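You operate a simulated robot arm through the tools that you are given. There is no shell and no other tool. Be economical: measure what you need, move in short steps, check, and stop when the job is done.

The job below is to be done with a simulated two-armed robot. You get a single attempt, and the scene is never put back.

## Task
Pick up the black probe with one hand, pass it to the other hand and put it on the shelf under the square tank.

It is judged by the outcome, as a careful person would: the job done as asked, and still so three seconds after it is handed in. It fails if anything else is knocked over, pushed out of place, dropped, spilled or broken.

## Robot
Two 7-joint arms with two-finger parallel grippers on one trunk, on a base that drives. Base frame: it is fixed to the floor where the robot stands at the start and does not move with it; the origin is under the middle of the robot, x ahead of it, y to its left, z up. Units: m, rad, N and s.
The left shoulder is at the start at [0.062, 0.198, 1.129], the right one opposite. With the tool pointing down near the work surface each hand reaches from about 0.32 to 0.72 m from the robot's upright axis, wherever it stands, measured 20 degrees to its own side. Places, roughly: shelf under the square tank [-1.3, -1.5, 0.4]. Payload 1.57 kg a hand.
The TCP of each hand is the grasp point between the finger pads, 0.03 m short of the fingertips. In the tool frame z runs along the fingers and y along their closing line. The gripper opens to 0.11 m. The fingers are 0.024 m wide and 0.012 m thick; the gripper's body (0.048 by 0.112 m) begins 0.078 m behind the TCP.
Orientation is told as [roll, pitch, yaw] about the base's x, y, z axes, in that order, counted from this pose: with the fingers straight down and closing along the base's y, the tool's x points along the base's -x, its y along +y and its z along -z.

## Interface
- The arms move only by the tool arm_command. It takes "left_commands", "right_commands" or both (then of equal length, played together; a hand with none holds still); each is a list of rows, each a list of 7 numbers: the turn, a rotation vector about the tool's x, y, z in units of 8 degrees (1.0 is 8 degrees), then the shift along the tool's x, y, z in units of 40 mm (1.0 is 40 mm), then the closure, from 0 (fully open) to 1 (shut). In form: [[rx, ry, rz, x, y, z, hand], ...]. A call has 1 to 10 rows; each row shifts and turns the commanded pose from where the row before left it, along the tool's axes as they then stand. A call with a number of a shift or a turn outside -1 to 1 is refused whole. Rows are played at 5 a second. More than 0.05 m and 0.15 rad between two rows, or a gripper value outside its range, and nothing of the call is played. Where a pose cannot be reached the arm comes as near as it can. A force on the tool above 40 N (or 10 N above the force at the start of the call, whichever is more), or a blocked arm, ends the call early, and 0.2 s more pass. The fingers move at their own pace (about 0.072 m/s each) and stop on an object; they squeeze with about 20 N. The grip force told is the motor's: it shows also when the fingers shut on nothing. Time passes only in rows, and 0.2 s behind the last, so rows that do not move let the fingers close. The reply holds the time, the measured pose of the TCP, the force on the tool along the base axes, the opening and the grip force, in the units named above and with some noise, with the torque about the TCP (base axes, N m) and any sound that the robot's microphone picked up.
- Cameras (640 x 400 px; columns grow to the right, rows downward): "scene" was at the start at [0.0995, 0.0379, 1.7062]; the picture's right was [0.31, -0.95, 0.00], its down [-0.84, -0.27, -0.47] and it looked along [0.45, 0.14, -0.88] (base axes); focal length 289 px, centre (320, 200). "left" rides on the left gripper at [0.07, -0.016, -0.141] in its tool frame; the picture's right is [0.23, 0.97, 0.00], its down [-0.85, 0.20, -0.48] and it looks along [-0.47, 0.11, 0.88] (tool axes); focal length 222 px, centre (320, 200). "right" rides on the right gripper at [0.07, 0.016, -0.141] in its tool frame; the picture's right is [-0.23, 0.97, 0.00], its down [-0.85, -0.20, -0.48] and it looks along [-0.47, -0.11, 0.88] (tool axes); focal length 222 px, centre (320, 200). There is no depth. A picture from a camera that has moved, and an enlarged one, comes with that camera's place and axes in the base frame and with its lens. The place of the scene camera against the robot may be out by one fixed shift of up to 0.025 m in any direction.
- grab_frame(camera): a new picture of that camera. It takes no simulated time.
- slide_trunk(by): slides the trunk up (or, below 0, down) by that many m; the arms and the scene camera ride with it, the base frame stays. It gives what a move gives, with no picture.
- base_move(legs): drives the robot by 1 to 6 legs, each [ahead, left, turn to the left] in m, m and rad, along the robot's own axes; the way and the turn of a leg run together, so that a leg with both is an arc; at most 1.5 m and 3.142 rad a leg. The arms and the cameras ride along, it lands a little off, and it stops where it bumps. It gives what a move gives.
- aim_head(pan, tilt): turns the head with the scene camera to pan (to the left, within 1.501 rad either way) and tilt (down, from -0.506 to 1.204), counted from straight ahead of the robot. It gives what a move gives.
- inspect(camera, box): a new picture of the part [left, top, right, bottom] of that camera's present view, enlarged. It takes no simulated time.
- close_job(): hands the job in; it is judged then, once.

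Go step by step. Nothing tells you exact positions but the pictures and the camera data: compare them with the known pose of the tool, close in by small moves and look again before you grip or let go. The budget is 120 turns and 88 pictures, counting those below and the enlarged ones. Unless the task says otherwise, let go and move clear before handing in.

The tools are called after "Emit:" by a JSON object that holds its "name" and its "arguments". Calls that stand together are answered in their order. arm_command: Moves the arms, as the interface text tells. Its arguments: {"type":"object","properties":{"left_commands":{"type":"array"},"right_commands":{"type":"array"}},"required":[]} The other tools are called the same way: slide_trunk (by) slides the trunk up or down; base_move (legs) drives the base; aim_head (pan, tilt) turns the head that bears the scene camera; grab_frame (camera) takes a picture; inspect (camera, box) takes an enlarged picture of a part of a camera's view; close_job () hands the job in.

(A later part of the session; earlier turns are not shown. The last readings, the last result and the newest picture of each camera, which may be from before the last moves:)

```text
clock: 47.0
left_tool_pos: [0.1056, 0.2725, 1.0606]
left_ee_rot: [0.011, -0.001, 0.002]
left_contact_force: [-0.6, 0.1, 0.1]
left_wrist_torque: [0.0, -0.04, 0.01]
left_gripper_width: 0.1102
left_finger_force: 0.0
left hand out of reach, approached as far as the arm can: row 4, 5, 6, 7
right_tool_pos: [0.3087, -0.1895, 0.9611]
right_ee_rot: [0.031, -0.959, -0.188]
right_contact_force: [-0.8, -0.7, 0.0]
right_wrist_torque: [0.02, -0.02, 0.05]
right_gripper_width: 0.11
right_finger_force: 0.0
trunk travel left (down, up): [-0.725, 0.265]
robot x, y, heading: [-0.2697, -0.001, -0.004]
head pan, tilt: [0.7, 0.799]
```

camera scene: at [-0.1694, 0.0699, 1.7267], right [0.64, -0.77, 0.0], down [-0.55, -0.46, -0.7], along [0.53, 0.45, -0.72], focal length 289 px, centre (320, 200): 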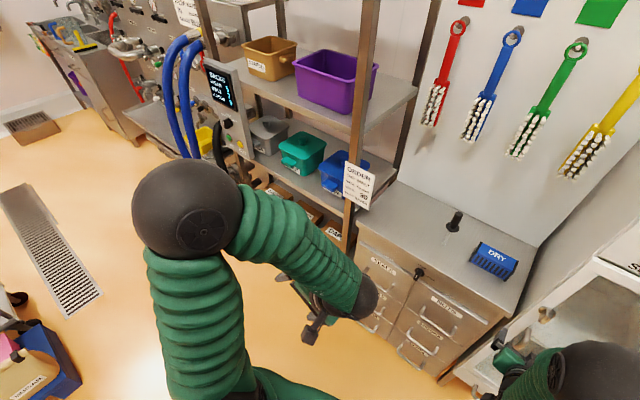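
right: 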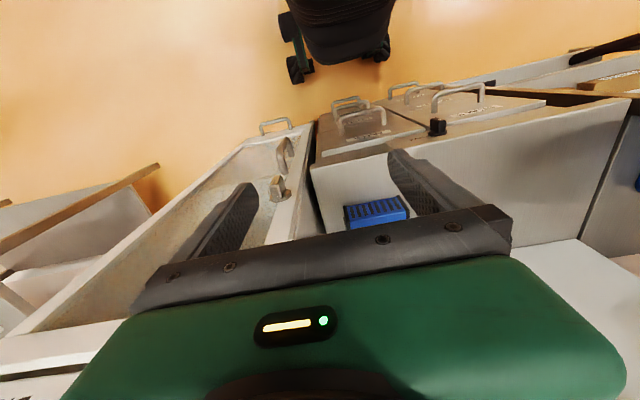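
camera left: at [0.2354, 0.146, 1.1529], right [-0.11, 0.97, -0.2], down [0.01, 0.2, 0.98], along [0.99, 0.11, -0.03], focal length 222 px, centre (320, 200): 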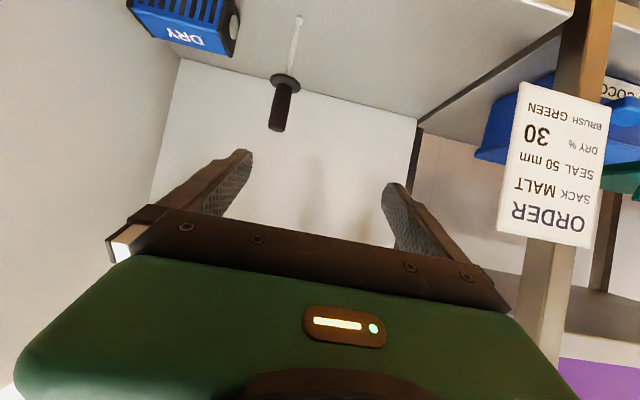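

Emit:
{"name": "arm_command", "arguments": {"left_commands": [[0, 0, 0, 0, 0, -1, 0], [0, 0, 0, 0, 0, -1, 0], [0, 0, 0, 0, 0, -0.4, 0], [0, 0, 0, 0, -1, 0, 0], [0, 0, 0, 0, -1, 0, 0], [0, 0, 0, 0, -1, 0, 0], [0, 0, 0, 0, -1, 0, 0]]}}

Emit:
{"name": "arm_command", "arguments": {"left_commands": [[0, 0, 0, 0, 0, 1, 0], [0, 0, 0, 0, 0, 1, 0]]}}

Emit:
{"name": "arm_command", "arguments": {"left_commands": [[0, 0, 0, -1, 0, 0, 0], [0, 0, 0, -1, 0, 0, 0]]}}

```text
clock: 48.6
left_tool_pos: [0.1059, 0.1072, 1.1545]
left_ee_rot: [0.007, 0.002, 0.002]
left_contact_force: [0.1, -0.6, -0.2]
left_wrist_torque: [0.0, 0.0, -0.03]
left_gripper_width: 0.1101
left_finger_force: 0.0
right_tool_pos: [0.3083, -0.1899, 0.9608]
right_ee_rot: [0.035, -0.959, -0.189]
right_contact_force: [-0.4, 0.0, 0.0]
right_wrist_torque: [-0.01, 0.02, 0.04]
right_gripper_width: 0.1099
right_finger_force: 0.0
trunk travel left (down, up): [-0.725, 0.265]
robot x, y, heading: [-0.2682, 0.0045, 0.0]
head pan, tilt: [0.7, 0.799]
```

```text
clock: 49.2
left_tool_pos: [0.0906, 0.1203, 1.0893]
left_ee_rot: [0.002, -0.001, 0.0]
left_contact_force: [0.4, -0.6, 0.5]
left_wrist_torque: [0.01, 0.0, -0.03]
left_gripper_width: 0.1098
left_finger_force: 0.1
left hand out of reach, approached as far as the arm can: row 2
right_tool_pos: [0.3077, -0.1892, 0.9628]
right_ee_rot: [0.033, -0.962, -0.187]
right_contact_force: [0.3, 0.2, -0.1]
right_wrist_torque: [-0.02, 0.01, 0.0]
right_gripper_width: 0.1101
right_finger_force: 0.0
trunk travel left (down, up): [-0.725, 0.265]
robot x, y, heading: [-0.2663, -0.0017, -0.003]
head pan, tilt: [0.7, 0.799]
```

```text
clock: 49.8
left_tool_pos: [0.1291, 0.1438, 1.1201]
left_ee_rot: [0.005, 0.002, 0.0]
left_contact_force: [0.0, -0.7, -0.2]
left_wrist_torque: [0.02, -0.01, 0.02]
left_gripper_width: 0.1101
left_finger_force: 0.1
left hand out of reach, approached as far as the arm can: row 1, 2
right_tool_pos: [0.3075, -0.1895, 0.9616]
right_ee_rot: [0.035, -0.96, -0.187]
right_contact_force: [-0.5, -0.2, 0.0]
right_wrist_torque: [0.01, -0.01, 0.05]
right_gripper_width: 0.1099
right_finger_force: 0.0
trunk travel left (down, up): [-0.725, 0.265]
robot x, y, heading: [-0.2729, 0.0005, -0.0]
head pan, tilt: [0.7, 0.799]
```

Emit:
{"name": "arm_command", "arguments": {"left_commands": [[0, 1, 0, 0.5, 0.5, -1, 0], [0, 1, 0, 0, 0, -1, 0], [0, 1, 0, 0, 0, 0, 0], [0, 1, 0, 0, 0, 0, 0], [0, 1, 0, 0, 0, 0, 0], [0, 1, 0, 0, 0, 0, 0]]}}

Emit:
{"name": "arm_command", "arguments": {"left_commands": [[0, 0, 0, -0.66, 0, -0.74, 0], [0, 0, 0, -0.66, 0, -0.74, 0], [0, 0, 0, -0.66, 0, -0.74, 0], [0, 0, 0, -0.66, 0, -0.74, 0]]}}

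Emit:
{"name": "grab_frame", "arguments": {"camera": "scene"}}

```text
clock: 51.2
left_tool_pos: [-0.0181, 0.2754, 1.2269]
left_ee_rot: [0.108, 0.807, 0.076]
left_contact_force: [-1.0, 0.3, 0.4]
left_wrist_torque: [-0.02, -0.02, -0.03]
left_gripper_width: 0.1097
left_finger_force: 0.2
left hand out of reach, approached as far as the arm can: row 2, 3, 4, 5, 6
right_tool_pos: [0.3069, -0.1881, 0.9616]
right_ee_rot: [0.033, -0.961, -0.188]
right_contact_force: [0.1, -0.7, 0.3]
right_wrist_torque: [-0.03, 0.01, -0.04]
right_gripper_width: 0.1099
right_finger_force: 0.1
trunk travel left (down, up): [-0.725, 0.265]
robot x, y, heading: [-0.2706, 0.0036, 0.004]
head pan, tilt: [0.7, 0.799]
```

```text
clock: 52.2
left_tool_pos: [-0.0115, 0.2738, 1.2543]
left_ee_rot: [0.103, 0.8, 0.06]
left_contact_force: [1.0, -0.1, 0.5]
left_wrist_torque: [0.0, -0.03, -0.01]
left_gripper_width: 0.1101
left_finger_force: 0.0
left hand out of reach, approached as far as the arm can: row 1, 2, 3, 4
right_tool_pos: [0.3077, -0.1893, 0.9614]
right_ee_rot: [0.034, -0.962, -0.188]
right_contact_force: [0.5, -0.2, 0.2]
right_wrist_torque: [0.0, -0.02, 0.0]
right_gripper_width: 0.1099
right_finger_force: 0.2
trunk travel left (down, up): [-0.725, 0.265]
robot x, y, heading: [-0.2734, -0.0028, 0.002]
head pan, tilt: [0.7, 0.799]
```

```text
63 pictures are left
camera scene: at [-0.1692, 0.0703, 1.7267], right [0.64, -0.77, 0.0], down [-0.55, -0.46, -0.7], along [0.53, 0.45, -0.72], focal length 289 px, centre (320, 200)
```

scene: 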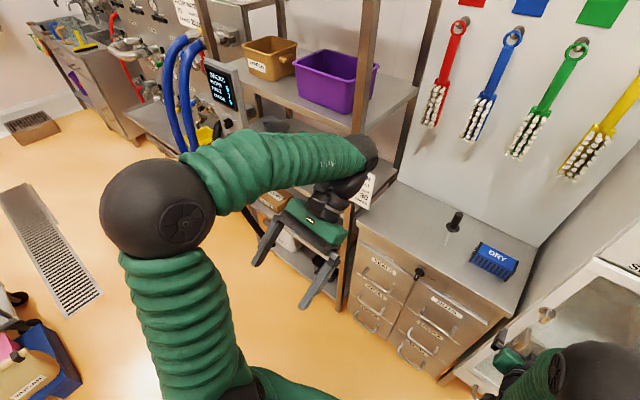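

The left jam looks like an upper-arm roll joint at its limit. I return it to vertical further back, and see whether steady pushing inward and down works it loose.

Emit:
{"name": "arm_command", "arguments": {"left_commands": [[0, -1, 0, 0, 0, 0, 0], [0, -1, 0, 0, 0, 0, 0], [0, -1, 0, 0, 0, 0, 0], [0, -1, 0, 0, 0, 0, 0], [0.5, -1, 0, 0, 0, 0, 0], [0.3, -0.7, 0, 0, 0, 0, 0], [0, 0, 0, 0, -0.3, 0.5, 0], [0, 0, 0, 0, 0, 1, 0], [0, 0, 0, 0, 0, 1, 0], [0, 0, 0, 0, 0, 1, 0]]}}

Emit:
{"name": "arm_command", "arguments": {"left_commands": [[0, 0, 0, 0, 0, 1, 0], [0, 0, 0, 0, 0, 1, 0], [0, 0, 0, 0, 0, 1, 0], [0, 0, 0, 0, 0, 1, 0], [0, 0, 0, 0, 0, 1, 0], [0, 0, 0, 0, 0, 1, 0], [0, 0, 0, 0, 0, 1, 0]]}}

```text
refused: row 5 steps farther than a row can; nothing moved
```

```text
clock: 53.2
left_tool_pos: [-0.1168, 0.2791, 1.1545]
left_ee_rot: [0.062, 0.809, 0.029]
left_contact_force: [5.0, 14.7, 13.2]
left_wrist_torque: [-0.52, 0.33, -0.16]
left_gripper_width: 0.0959
left_finger_force: 0.1
right_tool_pos: [0.3065, -0.1887, 0.962]
right_ee_rot: [0.034, -0.962, -0.187]
right_contact_force: [-0.4, -0.4, -0.7]
right_wrist_torque: [-0.03, -0.03, 0.01]
right_gripper_width: 0.1101
right_finger_force: 0.0
trunk travel left (down, up): [-0.725, 0.265]
robot x, y, heading: [-0.2686, 0.0006, -0.006]
head pan, tilt: [0.7, 0.799]
stopped in row 4 (left hand): the force on the tool passed its limit at 156 N (the readings are from after the stop); the commanded pose is now the measured one
```

The second call ran on the still back-tilted hand and touched the robot's own body. I back out the same way, then un-pitch.

Emit:
{"name": "arm_command", "arguments": {"left_commands": [[0, 0, 0, 0, 0, -1, 0], [0, 0, 0, 0, 0, -1, 0], [0, 0, 0, 0, 0, -1, 0], [0, -0.95, 0, 0, 0, 0, 0], [0, -0.95, 0, 0, 0, 0, 0], [0, -0.95, 0, 0, 0, 0, 0], [0, -0.95, 0, 0, 0, 0, 0], [0, -0.95, 0, 0, 0, 0, 0], [0, -0.95, 0, 0, 0, 0, 0]]}}

```text
clock: 55.2
left_tool_pos: [0.0516, 0.2475, 1.198]
left_ee_rot: [0.046, 0.013, -0.009]
left_contact_force: [0.0, -1.6, -0.1]
left_wrist_torque: [0.0, 0.01, 0.02]
left_gripper_width: 0.11
left_finger_force: 0.1
left hand out of reach, approached as far as the arm can: row 5, 6, 7, 8, 9
right_tool_pos: [0.3079, -0.1891, 0.9629]
right_ee_rot: [0.034, -0.962, -0.187]
right_contact_force: [-0.3, -1.3, 0.9]
right_wrist_torque: [-0.01, 0.01, -0.01]
right_gripper_width: 0.1099
right_finger_force: 0.1
trunk travel left (down, up): [-0.725, 0.265]
robot x, y, heading: [-0.2667, -0.0021, 0.0]
head pan, tilt: [0.7, 0.799]
```

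Emit:
{"name": "arm_command", "arguments": {"left_commands": [[0, 0, 0, 0, 0, 1, 0], [0, 0, 0, 0, 0, 1, 0], [0, 0, 0, 0, 0, 1, 0], [0, 0, 0, 0, 0, 1, 0], [0, 0, 0, 0, 0, 1, 0], [0, 0, 0, 0, 0, 1, 0]]}}

```text
clock: 56.6
left_tool_pos: [0.0344, 0.2565, 1.0029]
left_ee_rot: [0.04, 0.013, -0.012]
left_contact_force: [0.4, -0.3, -0.6]
left_wrist_torque: [0.01, 0.01, -0.03]
left_gripper_width: 0.1101
left_finger_force: 0.0
left hand out of reach, approached as far as the arm can: row 5, 6
right_tool_pos: [0.3061, -0.1908, 0.9627]
right_ee_rot: [0.036, -0.964, -0.188]
right_contact_force: [-0.2, -0.6, 0.3]
right_wrist_torque: [-0.04, 0.0, -0.01]
right_gripper_width: 0.1099
right_finger_force: 0.1
trunk travel left (down, up): [-0.725, 0.265]
robot x, y, heading: [-0.2703, -0.0001, -0.004]
head pan, tilt: [0.7, 0.799]
```

Emit:
{"name": "arm_command", "arguments": {"left_commands": [[0, 0, 0, 0.5, -0.8, 0, 0], [0, 0, 0, 0.5, -0.8, 0, 0], [0, 0, 0, 0, 0, 1, 0], [0, 0, 0, 0, 0, 1, 0], [0, 0, 0, 0, 0, 1, 0]]}}

Emit:
{"name": "grab_frame", "arguments": {"camera": "scene"}}

```text
clock: 57.8
left_tool_pos: [0.0295, 0.2362, 1.0041]
left_ee_rot: [0.04, 0.013, -0.013]
left_contact_force: [0.3, 0.2, -0.1]
left_wrist_torque: [0.04, 0.0, 0.01]
left_gripper_width: 0.1102
left_finger_force: 0.1
left hand out of reach, approached as far as the arm can: row 1, 2, 3, 4, 5
right_tool_pos: [0.3071, -0.1886, 0.9617]
right_ee_rot: [0.031, -0.962, -0.187]
right_contact_force: [0.0, 0.3, -0.5]
right_wrist_torque: [0.01, 0.0, 0.01]
right_gripper_width: 0.1101
right_finger_force: 0.0
trunk travel left (down, up): [-0.725, 0.265]
robot x, y, heading: [-0.2718, -0.0011, -0.004]
head pan, tilt: [0.7, 0.799]
```

```text
62 pictures are left
camera scene: at [-0.1696, 0.0711, 1.7267], right [0.64, -0.77, 0.0], down [-0.55, -0.46, -0.7], along [0.53, 0.45, -0.72], focal length 289 px, centre (320, 200)
```

scene: 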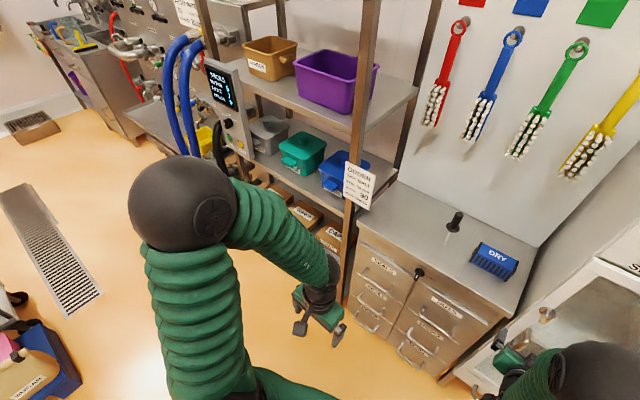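

Hypothesis: the wrist can't straighten, so with the elbow up the tool should be pitched forward while keeping the wrist in place. I pitch about the wrist.

Emit:
{"name": "arm_command", "arguments": {"left_commands": [[0, -1, 0, -0.7, 0, 0, 0], [0, -1, 0, -0.7, 0, 0, 0], [0, -1, 0, -0.7, 0, 0, 0], [0, -1, 0, -0.7, 0, 0, 0], [0, -1, 0, -0.7, 0, 0, 0], [0, -1, 0, -0.7, 0, 0, 0], [0, -1, 0, -0.7, 0, 0, 0]]}}

```text
clock: 59.4
left_tool_pos: [0.2291, 0.2578, 1.1024]
left_ee_rot: [0.067, -0.963, -0.067]
left_contact_force: [-0.5, -0.5, 0.3]
left_wrist_torque: [-0.02, 0.02, -0.01]
left_gripper_width: 0.11
left_finger_force: 0.1
left hand out of reach, approached as far as the arm can: row 1, 2, 3, 4, 5, 6, 7
right_tool_pos: [0.3066, -0.1896, 0.9631]
right_ee_rot: [0.033, -0.96, -0.186]
right_contact_force: [0.0, -0.2, 0.4]
right_wrist_torque: [-0.01, 0.01, 0.0]
right_gripper_width: 0.11
right_finger_force: 0.1
trunk travel left (down, up): [-0.725, 0.265]
robot x, y, heading: [-0.2703, 0.0008, -0.005]
head pan, tilt: [0.7, 0.799]
```

Emit:
{"name": "arm_command", "arguments": {"left_commands": [[0, 0, 0, -0.57, 0, 0.82, 0], [0, 0, 0, -0.57, 0, 0.82, 0], [0, 0, 0, -0.57, 0, 0.82, 0]]}}

Emit:
{"name": "arm_command", "arguments": {"left_commands": [[0, 0, 0, 0.82, 0, 0.57, 0], [0, 0, 0, 0.82, 0, 0.57, 0], [0, 0, 0, 0.82, 0, 0.57, 0]]}}

```text
clock: 60.2
left_tool_pos: [0.3033, 0.2617, 1.1564]
left_ee_rot: [0.068, -0.96, -0.069]
left_contact_force: [-0.2, -0.1, 0.0]
left_wrist_torque: [0.03, 0.01, 0.0]
left_gripper_width: 0.1101
left_finger_force: 0.1
left hand out of reach, approached as far as the arm can: row 1, 2, 3
right_tool_pos: [0.3068, -0.1888, 0.9621]
right_ee_rot: [0.033, -0.962, -0.187]
right_contact_force: [0.4, -0.4, -0.6]
right_wrist_torque: [0.03, -0.01, -0.01]
right_gripper_width: 0.1099
right_finger_force: 0.0
trunk travel left (down, up): [-0.725, 0.265]
robot x, y, heading: [-0.2699, -0.0009, 0.003]
head pan, tilt: [0.7, 0.799]
```

```text
clock: 61.0
left_tool_pos: [0.2524, 0.2676, 1.1148]
left_ee_rot: [0.068, -0.962, -0.069]
left_contact_force: [0.7, 0.0, 0.0]
left_wrist_torque: [0.03, -0.03, -0.04]
left_gripper_width: 0.1101
left_finger_force: 0.1
left hand out of reach, approached as far as the arm can: row 1, 2, 3
right_tool_pos: [0.3069, -0.1876, 0.9614]
right_ee_rot: [0.033, -0.962, -0.188]
right_contact_force: [0.6, -0.6, -0.6]
right_wrist_torque: [-0.02, 0.02, -0.01]
right_gripper_width: 0.1098
right_finger_force: 0.0
trunk travel left (down, up): [-0.725, 0.265]
robot x, y, heading: [-0.27, 0.0013, -0.001]
head pan, tilt: [0.7, 0.799]
```

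The left arm's wrist region is limited but its tool can pitch there. New plan: the right hand picks the handle from above, then passes it sideways to the left, which grips the rod pitched forward. First both hands to vertical.

Emit:
{"name": "arm_command", "arguments": {"left_commands": [[0, 0.98, 0, 0.7, 0, 0, 0], [0, 0.98, 0, 0.7, 0, 0, 0], [0, 0.98, 0, 0.7, 0, 0, 0], [0, 0.98, 0, 0.7, 0, 0, 0], [0, 0.98, 0, 0.7, 0, 0, 0], [0, 0.98, 0, 0.7, 0, 0, 0], [0, 0.98, 0, 0.7, 0, 0, 0], [0, 0, 0, 0, 0, 0, 0], [0, 0, 0, 0, 0, 0, 0], [0, 0, 0, 0, 0, 0, 0]], "right_commands": [[0, 0, 0, -0.82, 0, -0.57, 0], [0, 0, 0, -0.82, 0, -0.57, 0], [0, 0, 0, -0.82, 0, -0.57, 0], [0, 0.985, 0, 0, 0, 0, 0], [0, 0.985, 0, 0, 0, 0, 0], [0, 0.985, 0, 0, 0, 0, 0], [0, 0.985, 0, 0, 0, 0, 0], [0, 0.985, 0, 0, 0, 0, 0], [0, 0.985, 0, 0, 0, 0, 0], [0, 0.985, 0, 0, 0, 0, 0]]}}

```text
clock: 63.2
left_tool_pos: [0.0759, 0.2977, 1.0231]
left_ee_rot: [0.042, -0.004, -0.013]
left_contact_force: [0.5, 0.6, -0.5]
left_wrist_torque: [0.02, 0.0, -0.01]
left_gripper_width: 0.1097
left_finger_force: 0.1
left hand out of reach, approached as far as the arm can: row 3, 4, 5, 6, 7
right_tool_pos: [0.3087, -0.1921, 1.0822]
right_ee_rot: [0.019, 0.004, -0.16]
right_contact_force: [0.3, 1.0, -0.6]
right_wrist_torque: [-0.01, 0.03, -0.02]
right_gripper_width: 0.1102
right_finger_force: 0.0
trunk travel left (down, up): [-0.725, 0.265]
robot x, y, heading: [-0.2714, 0.0022, -0.004]
head pan, tilt: [0.7, 0.799]
```

Emit:
{"name": "arm_command", "arguments": {"right_commands": [[0.1, 0, -0.57, 0, 0, -0.6, 0], [0, 0, -0.57, 0, 0, -0.6, 0], [0, 0, 0, 0, 1, 0, 0], [0, 0, 0, 0, 1, 0, 0], [0, 0, 0, 0, 1, 0, 0], [0, 0, 0, 0, 1, 0, 0], [0, 0, 0, 0, 1, 0, 0]]}}

Emit:
{"name": "aim_head", "arguments": {"pan": 0.0, "tilt": 0.9}}

Emit:
{"name": "grab_frame", "arguments": {"camera": "scene"}}

```text
clock: 64.8
left_tool_pos: [0.0757, 0.2991, 1.0243]
left_ee_rot: [0.038, -0.009, -0.012]
left_contact_force: [0.1, -1.0, 0.7]
left_wrist_torque: [-0.01, 0.01, -0.01]
left_gripper_width: 0.11
left_finger_force: 0.0
right_tool_pos: [0.3085, 0.0098, 1.1325]
right_ee_rot: [0.004, 0.001, -0.003]
right_contact_force: [0.2, 0.8, 0.2]
right_wrist_torque: [-0.02, 0.02, 0.02]
right_gripper_width: 0.1099
right_finger_force: 0.0
trunk travel left (down, up): [-0.725, 0.265]
robot x, y, heading: [-0.2691, 0.0001, -0.003]
head pan, tilt: [0.7, 0.799]
```

```text
clock: 65.8
left_tool_pos: [0.0745, 0.2992, 1.0239]
left_ee_rot: [0.037, -0.007, -0.013]
left_contact_force: [-0.7, 0.2, -0.5]
left_wrist_torque: [0.0, -0.01, -0.01]
left_gripper_width: 0.1101
left_finger_force: 0.1
right_tool_pos: [0.3072, 0.0077, 1.1316]
right_ee_rot: [0.007, 0.0, 0.0]
right_contact_force: [1.0, 0.0, 0.5]
right_wrist_torque: [-0.03, 0.0, -0.04]
right_gripper_width: 0.11
right_finger_force: 0.1
trunk travel left (down, up): [-0.725, 0.265]
robot x, y, heading: [-0.2683, -0.0028, 0.003]
head pan, tilt: [0.0, 0.901]
```

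```text
61 pictures are left
camera scene: at [-0.1552, 0.0192, 1.7188], right [0.0, -1.0, 0.0], down [-0.79, 0.0, -0.62], along [0.62, 0.0, -0.79], focal length 289 px, centre (320, 200)
```

scene: 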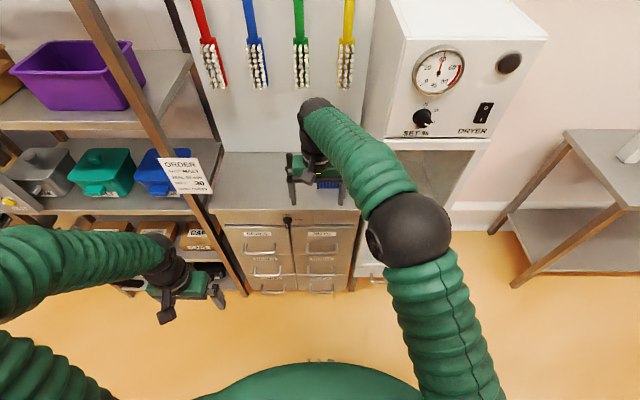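

Path looks clear; I drive forward toward the counter with the right hand passing above the probe.

Emit:
{"name": "base_move", "arguments": {"legs": [[0, 0.06, 0], [0.22, 0, 0]]}}

Emit:
{"name": "grab_frame", "arguments": {"camera": "right"}}

Emit:
{"name": "grab_frame", "arguments": {"camera": "scene"}}

```text
clock: 68.1
left_tool_pos: [0.2927, 0.3757, 1.0216]
left_ee_rot: [0.024, -0.009, -0.011]
left_contact_force: [-0.6, -0.8, 0.5]
left_wrist_torque: [-0.01, 0.0, -0.04]
left_gripper_width: 0.1099
left_finger_force: 0.1
right_tool_pos: [0.5257, 0.0876, 1.1336]
right_ee_rot: [-0.01, -0.003, 0.0]
right_contact_force: [-0.8, 0.9, 0.3]
right_wrist_torque: [-0.02, 0.01, -0.02]
right_gripper_width: 0.1099
right_finger_force: 0.1
trunk travel left (down, up): [-0.725, 0.265]
robot x, y, heading: [-0.047, 0.0638, -0.0]
head pan, tilt: [0.0, 0.901]
```

```text
60 pictures are left
camera right: at [0.4545, 0.1054, 1.2751], right [0.23, 0.97, -0.01], down [0.85, -0.19, 0.48], along [0.47, -0.12, -0.88], focal length 222 px, centre (320, 200)
```

right: 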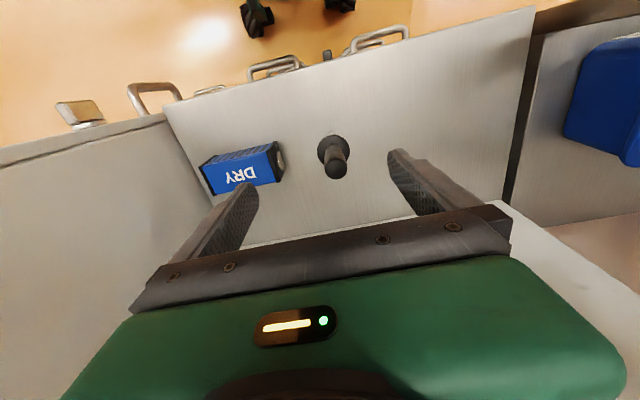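

```text
59 pictures are left
camera scene: at [0.0607, 0.1054, 1.7189], right [0.0, -1.0, 0.01], down [-0.78, -0.01, -0.62], along [0.62, -0.01, -0.78], focal length 289 px, centre (320, 200)
```

scene: 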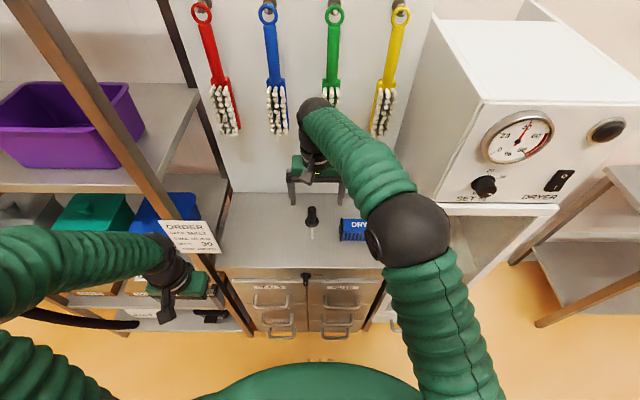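

Emit:
{"name": "inspect", "arguments": {"camera": "right", "box": [280, 120, 380, 200]}}

```text
5.00 times, centred on (330, 160) of right
camera zoom: at [0.4545, 0.1054, 1.2751], right [0.23, 0.97, -0.01], down [0.85, -0.19, 0.48], along [0.47, -0.12, -0.88], focal length 1111 px, centre (270, 400)
```

zoom: 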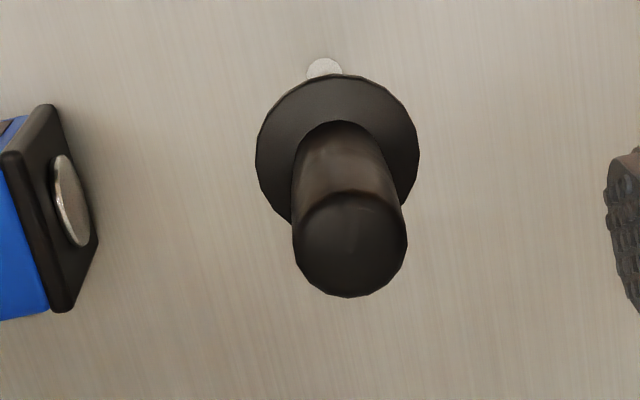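

Emit:
{"name": "arm_command", "arguments": {"right_commands": [[0, 0, 0, -0.33, 0.31, 0, 0], [0, 0, 0, 0, 0, 0.6, 0], [0, 0, 0, 0, 0, 0, 0]]}}

Emit:
{"name": "inspect", "arguments": {"camera": "right", "box": [240, 120, 400, 220]}}

```text
clock: 68.9
left_tool_pos: [0.2949, 0.3715, 1.0202]
left_ee_rot: [0.031, -0.007, -0.008]
left_contact_force: [0.4, 0.7, 0.3]
left_wrist_torque: [0.0, 0.0, -0.01]
left_gripper_width: 0.1098
left_finger_force: 0.1
right_tool_pos: [0.5418, 0.0955, 1.1084]
right_ee_rot: [-0.002, 0.0, 0.003]
right_contact_force: [0.3, 0.0, 0.2]
right_wrist_torque: [-0.02, 0.01, 0.03]
right_gripper_width: 0.1103
right_finger_force: 0.2
trunk travel left (down, up): [-0.725, 0.265]
robot x, y, heading: [-0.05, 0.0656, 0.001]
head pan, tilt: [0.0, 0.901]
```

```text
4.00 times, centred on (320, 170) of right
camera zoom: at [0.4707, 0.1122, 1.2501], right [0.23, 0.97, 0.0], down [0.86, -0.2, 0.48], along [0.47, -0.11, -0.88], focal length 888 px, centre (320, 320)
```

zoom: 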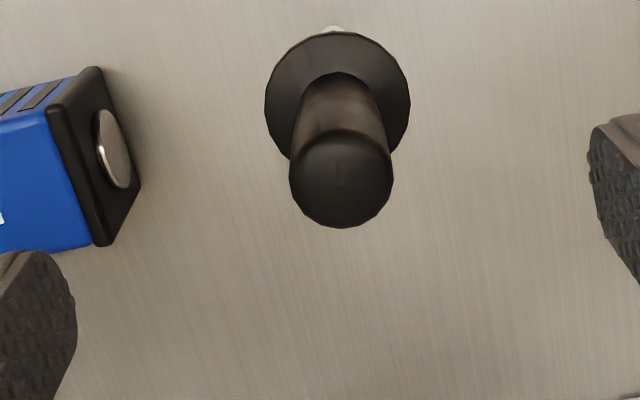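

Emit:
{"name": "arm_command", "arguments": {"right_commands": [[0, 0, 0, 0.04, 0.12, 0.5, 0], [0, 0, 0, 0, 0, 0.6, 0], [0, 0, 0, 0, 0, 0, 0]]}}

Emit:
{"name": "inspect", "arguments": {"camera": "right", "box": [240, 120, 400, 220]}}

```text
clock: 69.7
left_tool_pos: [0.2949, 0.3673, 1.0239]
left_ee_rot: [0.035, -0.008, -0.012]
left_contact_force: [-0.3, 0.8, 0.2]
left_wrist_torque: [-0.06, 0.01, -0.01]
left_gripper_width: 0.11
left_finger_force: 0.1
right_tool_pos: [0.5384, 0.0957, 1.0627]
right_ee_rot: [0.001, -0.002, 0.002]
right_contact_force: [-0.1, 0.7, -0.2]
right_wrist_torque: [0.02, 0.02, 0.0]
right_gripper_width: 0.11
right_finger_force: 0.0
trunk travel left (down, up): [-0.725, 0.265]
robot x, y, heading: [-0.0497, 0.0667, -0.0]
head pan, tilt: [0.0, 0.901]
```

```text
4.00 times, centred on (320, 170) of right
camera zoom: at [0.4681, 0.111, 1.2058], right [0.23, 0.97, 0.0], down [0.85, -0.2, 0.48], along [0.47, -0.11, -0.88], focal length 888 px, centre (320, 320)
```

zoom: 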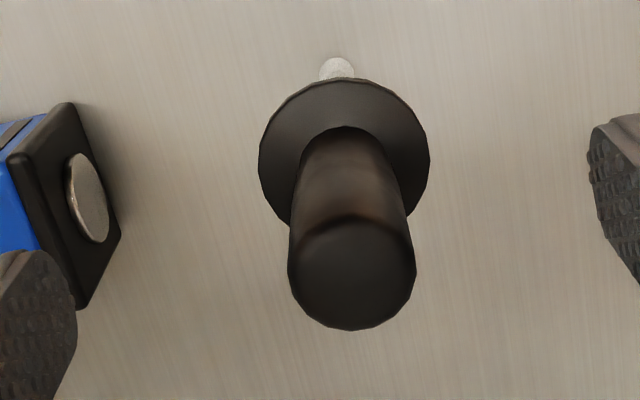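

Emit:
{"name": "arm_command", "arguments": {"right_commands": [[0, 0, 0, 0, 0.14, 0, 0], [0, 0, 0, 0, 0, 0.4, 0], [0, 0, 0, 0, 0, 0, 0]]}}

Emit:
{"name": "inspect", "arguments": {"camera": "right", "box": [240, 120, 400, 220]}}

```text
clock: 70.5
left_tool_pos: [0.2939, 0.3644, 1.0232]
left_ee_rot: [0.037, -0.008, -0.011]
left_contact_force: [0.2, 0.2, -0.3]
left_wrist_torque: [-0.01, -0.01, 0.01]
left_gripper_width: 0.1098
left_finger_force: 0.1
right_tool_pos: [0.5391, 0.0962, 1.0476]
right_ee_rot: [0.003, -0.001, 0.002]
right_contact_force: [-0.3, -0.8, -0.4]
right_wrist_torque: [-0.01, 0.0, 0.01]
right_gripper_width: 0.11
right_finger_force: 0.1
trunk travel left (down, up): [-0.725, 0.265]
robot x, y, heading: [-0.0461, 0.0645, 0.001]
head pan, tilt: [0.0, 0.901]
```

```text
4.00 times, centred on (320, 170) of right
camera zoom: at [0.4678, 0.1137, 1.19], right [0.23, 0.97, 0.0], down [0.85, -0.2, 0.48], along [0.47, -0.1, -0.88], focal length 888 px, centre (320, 320)
```

zoom: 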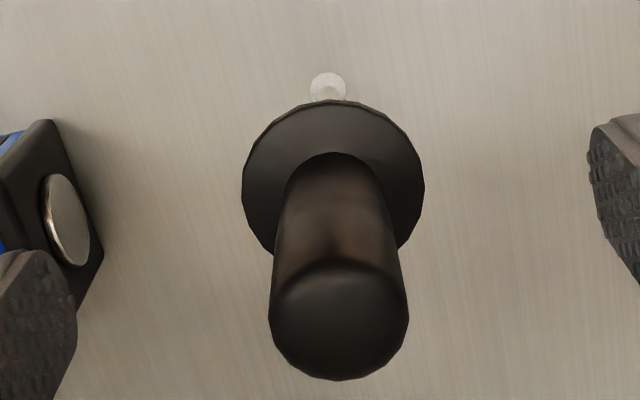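

The base is still settling sideways by a few mm; I wait a bit and look again.

Emit:
{"name": "arm_command", "arguments": {"right_commands": [[0, 0, 0, 0, 0, 0, 0], [0, 0, 0, 0, 0, 0, 0], [0, 0, 0, 0, 0, 0, 0], [0, 0, 0, 0, 0, 0, 0], [0, 0, 0, 0, 0, 0, 0], [0, 0, 0, 0, 0, 0, 0], [0, 0, 0, 0, 0, 0, 0], [0, 0, 0, 0, 0, 0, 0], [0, 0, 0, 0, 0, 0, 0], [0, 0, 0, 0, 0, 0, 0]]}}

Emit:
{"name": "inspect", "arguments": {"camera": "right", "box": [240, 120, 400, 220]}}

```text
clock: 72.7
left_tool_pos: [0.2944, 0.3633, 1.023]
left_ee_rot: [0.039, -0.006, -0.012]
left_contact_force: [-1.0, -0.6, 0.4]
left_wrist_torque: [0.0, -0.01, -0.04]
left_gripper_width: 0.1098
left_finger_force: 0.1
right_tool_pos: [0.5383, 0.0958, 1.048]
right_ee_rot: [0.006, -0.002, 0.002]
right_contact_force: [1.2, 0.2, 0.4]
right_wrist_torque: [-0.01, 0.04, -0.01]
right_gripper_width: 0.11
right_finger_force: 0.1
trunk travel left (down, up): [-0.725, 0.265]
robot x, y, heading: [-0.0509, 0.0616, 0.003]
head pan, tilt: [0.0, 0.901]
```

```text
4.00 times, centred on (320, 170) of right
camera zoom: at [0.468, 0.1117, 1.1902], right [0.23, 0.97, 0.0], down [0.85, -0.2, 0.48], along [0.47, -0.1, -0.88], focal length 888 px, centre (320, 320)
```

zoom: 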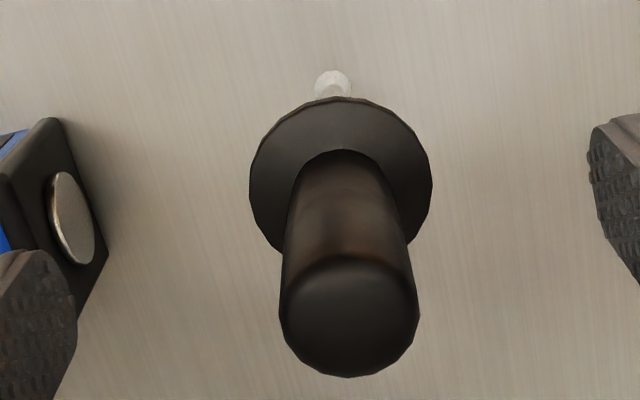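

Emit:
{"name": "arm_command", "arguments": {"right_commands": [[0, 0, 0, 0, 0.115, 0, 0], [0, 0, 0, 0, 0, 0.3, 0.3], [0, 0, 0, 0, 0, 0, 0.55], [0, 0, 0, 0, 0, 0, 0.65], [0, 0, 0, 0, 0, 0, 0.65]]}}

Emit:
{"name": "inspect", "arguments": {"camera": "right", "box": [240, 120, 400, 220]}}

```text
clock: 73.9
left_tool_pos: [0.2947, 0.3634, 1.0238]
left_ee_rot: [0.038, -0.007, -0.01]
left_contact_force: [0.2, 0.5, 0.0]
left_wrist_torque: [0.0, -0.02, 0.03]
left_gripper_width: 0.11
left_finger_force: 0.0
right_tool_pos: [0.5392, 0.0996, 1.0362]
right_ee_rot: [0.005, 0.0, -0.001]
right_contact_force: [-0.3, -0.9, -0.3]
right_wrist_torque: [-0.03, -0.02, 0.0]
right_gripper_width: 0.0387
right_finger_force: 0.1
trunk travel left (down, up): [-0.725, 0.265]
robot x, y, heading: [-0.0502, 0.0643, 0.0]
head pan, tilt: [0.0, 0.901]
```

```text
4.00 times, centred on (320, 170) of right
camera zoom: at [0.4684, 0.1167, 1.1785], right [0.23, 0.97, 0.0], down [0.85, -0.2, 0.48], along [0.47, -0.1, -0.88], focal length 888 px, centre (320, 320)
```

zoom: 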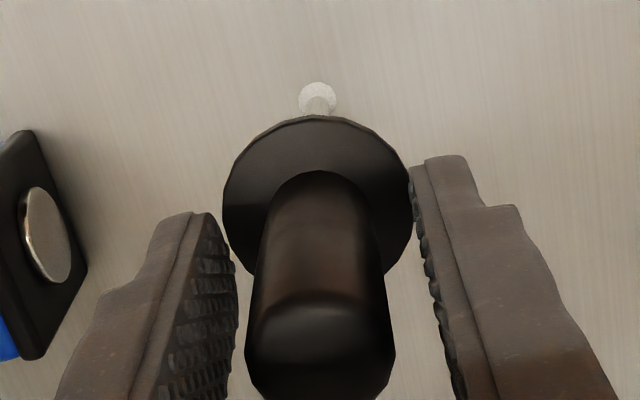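

Well centred. I close gently the rest.

Emit:
{"name": "arm_command", "arguments": {"right_commands": [[0, 0, 0, 0, 0, 0, 0.72], [0, 0, 0, 0, 0, 0, 0.8], [0, 0, 0, 0, 0, 0, 0.9], [0, 0, 0, 0, 0, 0, 1], [0, 0, 0, 0, 0, 0, 1]]}}

Emit:
{"name": "arm_command", "arguments": {"right_commands": [[0, 0, 0, 0, 0, -0.5, 1], [0, 0, 0, 0, 0, -1, 1]]}}

Emit:
{"name": "inspect", "arguments": {"camera": "right", "box": [160, 50, 480, 250]}}

```text
clock: 75.1
left_tool_pos: [0.295, 0.362, 1.0247]
left_ee_rot: [0.038, -0.008, -0.011]
left_contact_force: [0.1, 0.1, 0.5]
left_wrist_torque: [0.03, -0.01, 0.02]
left_gripper_width: 0.11
left_finger_force: 0.2
right_tool_pos: [0.5394, 0.1011, 1.0369]
right_ee_rot: [0.003, -0.002, 0.0]
right_contact_force: [-0.5, 0.5, 1.1]
right_wrist_torque: [0.02, 0.03, -0.01]
right_gripper_width: 0.0219
right_finger_force: 20.2
trunk travel left (down, up): [-0.725, 0.265]
robot x, y, heading: [-0.0523, 0.0649, 0.004]
head pan, tilt: [0.0, 0.901]
```

```text
clock: 75.7
left_tool_pos: [0.2943, 0.3633, 1.0245]
left_ee_rot: [0.037, -0.009, -0.011]
left_contact_force: [0.3, 0.0, -0.3]
left_wrist_torque: [0.01, -0.01, 0.02]
left_gripper_width: 0.11
left_finger_force: 0.0
right_tool_pos: [0.5368, 0.1012, 1.0975]
right_ee_rot: [0.004, -0.002, 0.0]
right_contact_force: [0.1, 0.2, -0.7]
right_wrist_torque: [-0.01, 0.03, -0.02]
right_gripper_width: 0.0225
right_finger_force: 20.4
trunk travel left (down, up): [-0.725, 0.265]
robot x, y, heading: [-0.0506, 0.0643, 0.002]
head pan, tilt: [0.0, 0.901]
```

```text
2.00 times, centred on (320, 150) of right
camera zoom: at [0.4671, 0.1165, 1.2393], right [0.23, 0.97, 0.01], down [0.85, -0.2, 0.48], along [0.47, -0.1, -0.88], focal length 444 px, centre (320, 300)
```

zoom: 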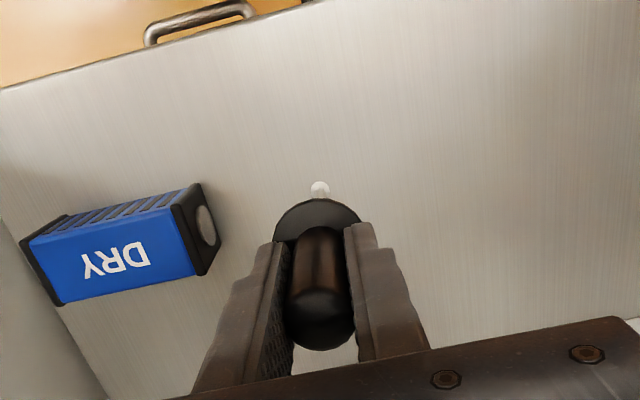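

Probe is held. I lift a bit more and back straight off to open floor for the pass.

Emit:
{"name": "arm_command", "arguments": {"right_commands": [[0, 0, 0, 0, 0, -1, 1]]}}

Emit:
{"name": "base_move", "arguments": {"legs": [[-0.4, 0, 0]]}}

Emit:
{"name": "arm_command", "arguments": {"right_commands": [[0, 0, 0, 0, 0, 0, 1], [0, 0, 0, 0, 0, 0, 1], [0, 0, 0, 0, 0, 0, 1], [0, 0, 0, 0, 0, 0, 1], [0, 0, 0, 0, 0, 0, 1], [0, 0, 0, 0, 0, 0, 1]]}}

Emit:
{"name": "grab_frame", "arguments": {"camera": "scene"}}

```text
clock: 76.1
left_tool_pos: [0.2937, 0.3624, 1.0249]
left_ee_rot: [0.037, -0.009, -0.009]
left_contact_force: [-0.8, 0.2, 0.0]
left_wrist_torque: [0.0, -0.02, 0.01]
left_gripper_width: 0.11
left_finger_force: 0.1
right_tool_pos: [0.5398, 0.099, 1.1362]
right_ee_rot: [0.004, -0.001, 0.001]
right_contact_force: [0.6, -0.6, -0.6]
right_wrist_torque: [0.01, -0.01, 0.01]
right_gripper_width: 0.0224
right_finger_force: 19.9
trunk travel left (down, up): [-0.725, 0.265]
robot x, y, heading: [-0.0496, 0.0617, -0.002]
head pan, tilt: [0.0, 0.901]
```

```text
clock: 78.6
left_tool_pos: [-0.1042, 0.3619, 1.0242]
left_ee_rot: [0.038, -0.004, -0.006]
left_contact_force: [0.1, 0.4, 0.0]
left_wrist_torque: [0.03, -0.02, 0.0]
left_gripper_width: 0.1094
left_finger_force: 0.1
right_tool_pos: [0.1413, 0.1004, 1.1359]
right_ee_rot: [0.004, -0.001, 0.001]
right_contact_force: [-0.9, -0.2, -0.2]
right_wrist_torque: [-0.04, 0.01, 0.0]
right_gripper_width: 0.0223
right_finger_force: 20.2
trunk travel left (down, up): [-0.725, 0.265]
robot x, y, heading: [-0.4502, 0.0662, -0.003]
head pan, tilt: [0.0, 0.901]
```

```text
clock: 80.0
left_tool_pos: [-0.1067, 0.3619, 1.0235]
left_ee_rot: [0.038, -0.007, -0.008]
left_contact_force: [-0.4, -0.4, -0.1]
left_wrist_torque: [-0.04, 0.01, 0.0]
left_gripper_width: 0.1098
left_finger_force: 0.0
right_tool_pos: [0.1376, 0.1002, 1.1375]
right_ee_rot: [0.004, -0.002, 0.001]
right_contact_force: [0.2, 0.3, -1.2]
right_wrist_torque: [-0.03, -0.01, 0.01]
right_gripper_width: 0.022
right_finger_force: 20.1
trunk travel left (down, up): [-0.725, 0.265]
robot x, y, heading: [-0.4516, 0.064, -0.002]
head pan, tilt: [0.0, 0.901]
```

```text
51 pictures are left
camera scene: at [-0.3344, 0.0829, 1.7188], right [0.0, -1.0, 0.0], down [-0.79, 0.0, -0.62], along [0.62, 0.0, -0.79], focal length 289 px, centre (320, 200)
```

scene: 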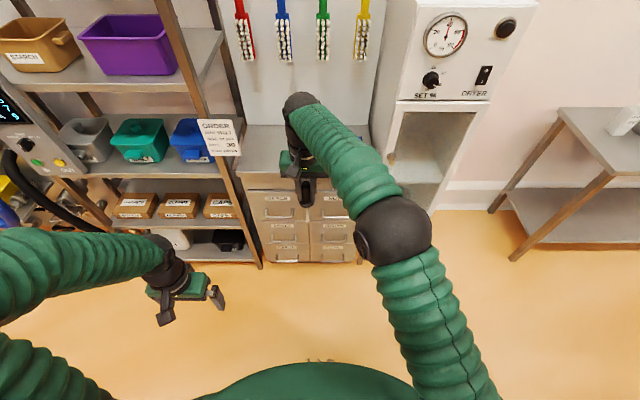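

Open floor. I roll the right hand 90° so the probe points sideways, rod toward the left hand.

Emit:
{"name": "arm_command", "arguments": {"right_commands": [[-1, 0, 0, 0, 0, 0, 1], [-1, 0, 0, 0, 0, 0, 1], [-1, 0, 0, 0, 0, 0, 1], [-1, 0, 0, 0, 0, 0, 1], [-1, 0, 0, 0, 0, 0, 1], [-1, 0, 0, 0, 0, 0, 1], [-1, 0, 0, 0, 0, 0, 1], [-1, 0, 0, 0, 0, 0, 1], [-1, 0, 0, 0, 0, 0, 1], [-1, 0, 0, 0, 0, 0, 1]], "left_commands": [[0, 0, 0, 0, 0, 0, 0], [0, -1, 0, -0.7, 0, 0, 0], [0, -1, 0, -0.7, 0, 0, 0], [0, -1, 0, -0.7, 0, 0, 0], [0, -1, 0, -0.7, 0, 0, 0], [0, -1, 0, -0.7, 0, 0, 0], [0, -1, 0, -0.7, 0, 0, 0], [0, -1, 0, -0.7, 0, 0, 0], [0, 0, 0, 0, 0, 0, 0], [0, 0, 0, 0, 0, 0, 0]]}}

Emit:
{"name": "grab_frame", "arguments": {"camera": "scene"}}

```text
clock: 82.2
left_tool_pos: [0.0355, 0.3503, 1.1037]
left_ee_rot: [0.114, -0.789, -0.068]
left_contact_force: [0.0, 0.1, 0.4]
left_wrist_torque: [-0.03, 0.01, 0.03]
left_gripper_width: 0.1099
left_finger_force: 0.2
left hand out of reach, approached as far as the arm can: row 5, 6, 7, 8
right_tool_pos: [0.1403, 0.0982, 1.1365]
right_ee_rot: [1.405, -0.002, 0.003]
right_contact_force: [-0.1, 0.6, 0.9]
right_wrist_torque: [-0.02, 0.01, 0.0]
right_gripper_width: 0.0219
right_finger_force: 20.2
trunk travel left (down, up): [-0.725, 0.265]
robot x, y, heading: [-0.4486, 0.0637, 0.001]
head pan, tilt: [0.0, 0.901]
```

```text
50 pictures are left
camera scene: at [-0.3322, 0.0798, 1.7187], right [0.0, -1.0, 0.0], down [-0.79, 0.0, -0.62], along [0.62, 0.0, -0.79], focal length 289 px, centre (320, 200)
```

scene: 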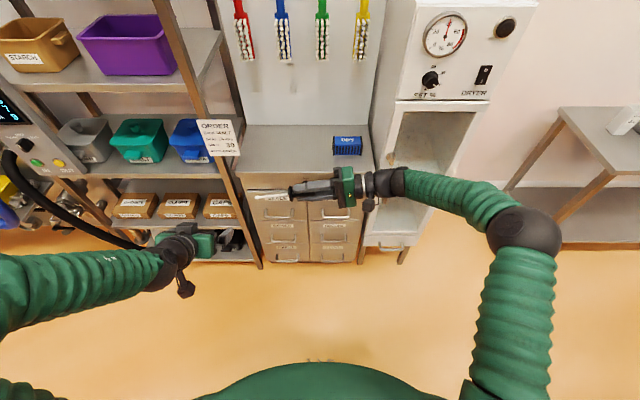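

Emit:
{"name": "arm_command", "arguments": {"left_commands": [[0, 0, 1, 0, 0, 0, 0], [0, 0, 1, 0, 0, 0, 0], [0, 0, 1, 0, 0, 0, 0], [0, 0, 1, 0, 0, 0, 0], [0, 0, 1, 0, 0, 0, 0], [0, 0, 1, 0, 0, 0, 0], [0, 0, 1, 0, 0, 0, 0], [0, 0, 1, 0, 0, 0, 0], [0, 0, 1, 0, 0, 0, 0], [0, 0, 1, 0, 0, 0, 0]], "right_commands": [[-0.6, 0, 0, 0, 0, 0, 1], [-0.6, 0, 0, 0, 0, 0, 1], [0, 0, 0, 0, 0, 0, 1], [0, 0, 0, 0, 0, 0, 1], [0, 0, 0, 0, 0, 0, 1], [0, 0, 0, 0, 0, 0, 1], [0, 0, 0, 0, 0, 0, 1], [0, 0, 0, 0, 0, 0, 1], [0, 0, 0, 0, 0, 0, 1], [0, 0, 0, 0, 0, 0, 1]]}}

Emit:
{"name": "grab_frame", "arguments": {"camera": "left"}}

```text
clock: 84.4
left_tool_pos: [0.0347, 0.3501, 1.1039]
left_ee_rot: [0.795, -0.044, -1.44]
left_contact_force: [0.3, 0.5, 0.2]
left_wrist_torque: [0.01, 0.0, 0.0]
left_gripper_width: 0.1103
left_finger_force: 0.0
right_tool_pos: [0.139, 0.1003, 1.1369]
right_ee_rot: [1.569, -0.002, 0.002]
right_contact_force: [-0.4, 0.3, -0.6]
right_wrist_torque: [-0.02, -0.02, -0.03]
right_gripper_width: 0.0218
right_finger_force: 20.1
trunk travel left (down, up): [-0.725, 0.265]
robot x, y, heading: [-0.4488, 0.0622, 0.002]
head pan, tilt: [0.0, 0.901]
```

```text
49 pictures are left
camera left: at [-0.0865, 0.4086, 1.1879], right [0.64, 0.34, 0.69], down [-0.09, -0.85, 0.51], along [0.76, -0.39, -0.52], focal length 222 px, centre (320, 200)
```

left: 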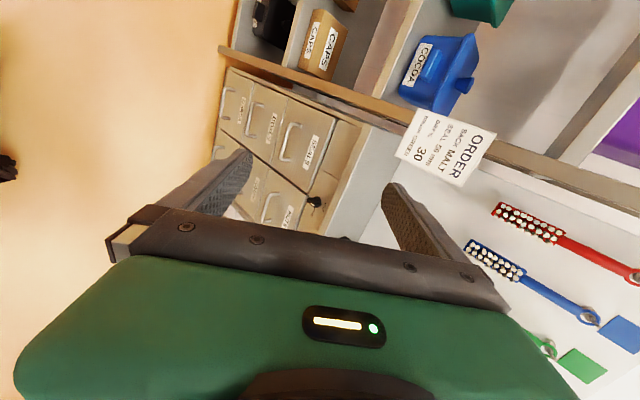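

The right hand is dexterous enough to bring the rod into the left hand's open jaws. I trim the left roll, and move the right down and over to in front of the left fingers.

Emit:
{"name": "arm_command", "arguments": {"left_commands": [[0, 0, 0.88, 0, 0, 0, 0], [0, 0, 0, 0, 0, 0, 0], [0, 0, 0, 0, 0, 0, 0], [0, 0, 0, 0, 0, 0, 0], [0, 0, 0, 0, 0, 0, 0], [0, 0, 0, 0, 0, 0, 0], [0, 0, 0, 0, 0, 0, 0]], "right_commands": [[0, 0, 0, 0.2, -0.89, 0, 1], [0, 0, 0, 0.2, -0.89, 0, 1], [0, 0, 0, 0.2, -0.89, 0, 1], [0, 0, 0, 0, 0, 0.8, 1], [0, 0, 0, 0, 0, 0.8, 1], [0, 0, 0, 0, 0, 0.8, 1], [0, 0, 0, 0, 0, 0.8, 1]]}}

Emit:
{"name": "grab_frame", "arguments": {"camera": "left"}}

Emit:
{"name": "grab_frame", "arguments": {"camera": "scene"}}

```text
clock: 86.0
left_tool_pos: [0.0346, 0.3513, 1.1025]
left_ee_rot: [0.796, 0.04, -1.522]
left_contact_force: [-0.6, -0.3, -0.6]
left_wrist_torque: [-0.01, 0.02, -0.03]
left_gripper_width: 0.1098
left_finger_force: 0.1
right_tool_pos: [0.1146, 0.2299, 1.0282]
right_ee_rot: [1.567, -0.001, 0.002]
right_contact_force: [-0.6, -0.5, -0.4]
right_wrist_torque: [0.0, -0.01, -0.02]
right_gripper_width: 0.0221
right_finger_force: 20.0
trunk travel left (down, up): [-0.725, 0.265]
robot x, y, heading: [-0.4486, 0.0617, 0.001]
head pan, tilt: [0.0, 0.901]
```

```text
48 pictures are left
camera left: at [-0.0807, 0.4127, 1.1934], right [0.67, 0.23, 0.7], down [-0.16, -0.88, 0.44], along [0.72, -0.41, -0.55], focal length 222 px, centre (320, 200)
```

left: 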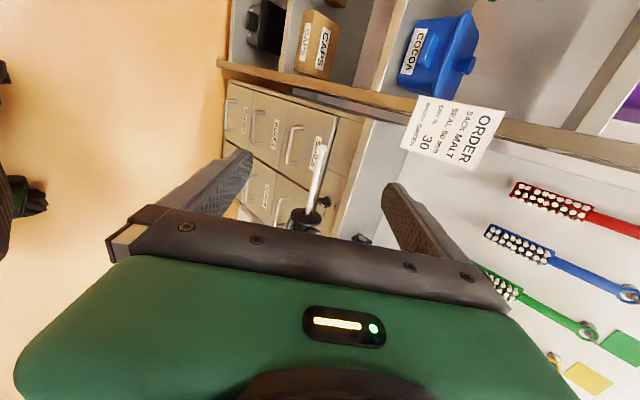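

```text
47 pictures are left
camera scene: at [-0.3337, 0.0833, 1.7187], right [0.0, -1.0, 0.0], down [-0.79, 0.0, -0.62], along [0.62, 0.0, -0.79], focal length 289 px, centre (320, 200)
```

scene: 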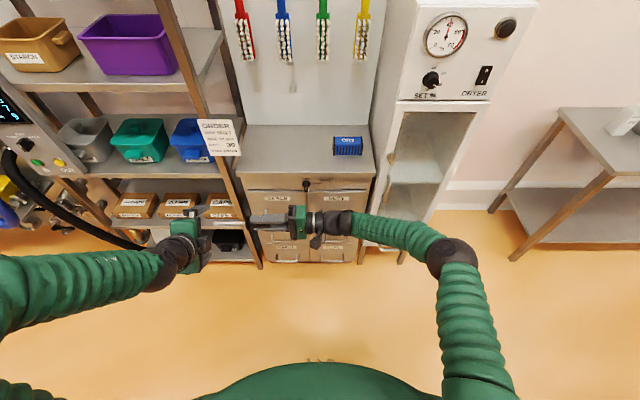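

Emit:
{"name": "arm_command", "arguments": {"right_commands": [[0, 0, 0, 0, 0, 0.55, 1], [0, 0, 0, 0.6, 0.56, 0, 1], [0, 0, 0, 0.6, 0.56, 0, 1], [0, 0, 0, 0, 0, 0, 1]]}}

Emit:
{"name": "inspect", "arguments": {"camera": "left", "box": [160, 80, 480, 280]}}

```text
clock: 87.0
left_tool_pos: [0.0346, 0.3496, 1.103]
left_ee_rot: [0.796, 0.042, -1.521]
left_contact_force: [-0.3, 0.1, 0.3]
left_wrist_torque: [-0.01, 0.01, 0.01]
left_gripper_width: 0.1099
left_finger_force: 0.0
right_tool_pos: [0.0656, 0.2491, 1.0745]
right_ee_rot: [1.569, -0.001, 0.001]
right_contact_force: [0.5, -0.1, -0.5]
right_wrist_torque: [-0.04, 0.01, 0.05]
right_gripper_width: 0.0219
right_finger_force: 19.8
trunk travel left (down, up): [-0.725, 0.265]
robot x, y, heading: [-0.4483, 0.0606, -0.001]
head pan, tilt: [0.0, 0.901]
```

```text
2.00 times, centred on (320, 180) of left
camera zoom: at [-0.0801, 0.4112, 1.1937], right [0.67, 0.23, 0.7], down [-0.16, -0.88, 0.44], along [0.72, -0.41, -0.56], focal length 444 px, centre (320, 240)
```

zoom: 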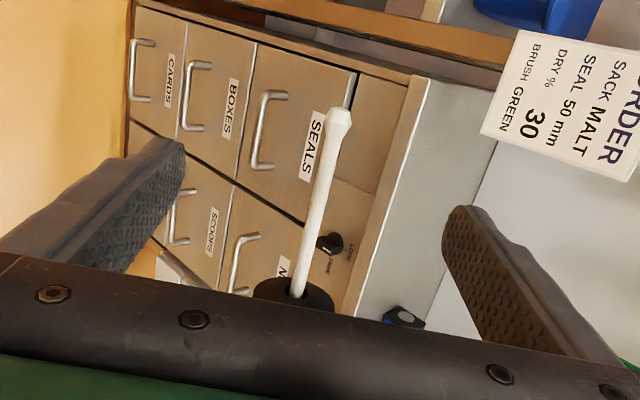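

Emit:
{"name": "arm_command", "arguments": {"right_commands": [[0, 0, 0, 0.57, 0.55, 0.3, 1], [0, 0, 0, 0, 0, 0, 1]]}}

Emit:
{"name": "inspect", "arguments": {"camera": "left", "box": [160, 80, 480, 280]}}

```text
clock: 87.6
left_tool_pos: [0.0342, 0.3497, 1.103]
left_ee_rot: [0.795, 0.041, -1.521]
left_contact_force: [0.1, -0.3, -0.3]
left_wrist_torque: [-0.02, 0.0, 0.0]
left_gripper_width: 0.11
left_finger_force: 0.0
right_tool_pos: [0.0441, 0.2614, 1.096]
right_ee_rot: [1.57, -0.003, 0.002]
right_contact_force: [-0.6, -0.2, 0.4]
right_wrist_torque: [0.01, 0.01, -0.01]
right_gripper_width: 0.0219
right_finger_force: 20.5
trunk travel left (down, up): [-0.725, 0.265]
robot x, y, heading: [-0.45, 0.0657, -0.007]
head pan, tilt: [0.0, 0.901]
```

```text
2.00 times, centred on (320, 180) of left
camera zoom: at [-0.0805, 0.4116, 1.1938], right [0.67, 0.23, 0.7], down [-0.16, -0.88, 0.44], along [0.72, -0.41, -0.56], focal length 444 px, centre (320, 240)
```

zoom: 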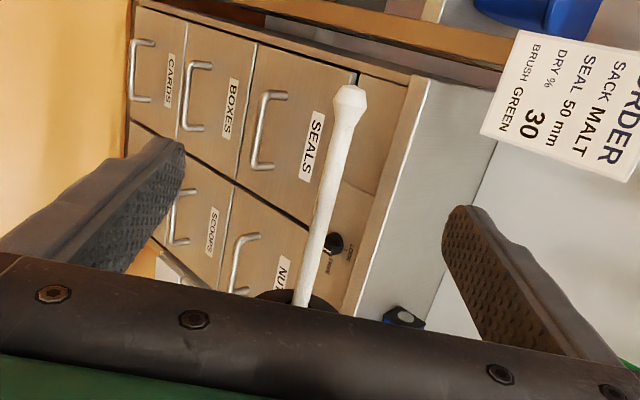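

The rod runs centrally between the left pads. I close the left hand.

Emit:
{"name": "arm_command", "arguments": {"left_commands": [[0, 0, 0, 0, 0, 0, 0.4], [0, 0, 0, 0, 0, 0, 0.7], [0, 0, 0, 0, 0, 0, 0.85], [0, 0, 0, 0, 0, 0, 0.95], [0, 0, 0, 0, 0, 0, 1], [0, 0, 0, 0, 0, 0, 1], [0, 0, 0, 0, 0, 0, 1]]}}

Emit:
{"name": "inspect", "arguments": {"camera": "left", "box": [160, 80, 480, 280]}}

```text
clock: 89.2
left_tool_pos: [0.0341, 0.351, 1.1038]
left_ee_rot: [0.798, 0.042, -1.52]
left_contact_force: [2.4, -1.1, 1.7]
left_wrist_torque: [-0.01, -0.03, -0.09]
left_gripper_width: 0.0072
left_finger_force: 20.0
right_tool_pos: [0.0439, 0.2608, 1.0956]
right_ee_rot: [1.568, -0.002, 0.001]
right_contact_force: [-3.1, -0.7, -1.2]
right_wrist_torque: [-0.13, 0.02, 0.26]
right_gripper_width: 0.0222
right_finger_force: 19.4
trunk travel left (down, up): [-0.725, 0.265]
robot x, y, heading: [-0.4467, 0.0626, 0.006]
head pan, tilt: [0.0, 0.901]
```

```text
2.00 times, centred on (320, 180) of left
camera zoom: at [-0.0809, 0.4118, 1.194], right [0.67, 0.23, 0.71], down [-0.16, -0.88, 0.44], along [0.72, -0.41, -0.55], focal length 444 px, centre (320, 240)
```

zoom: 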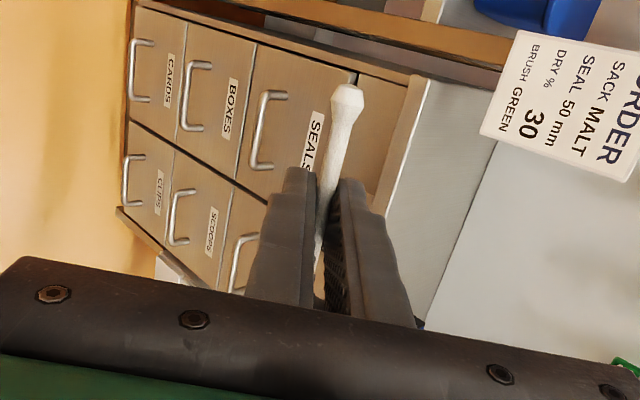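

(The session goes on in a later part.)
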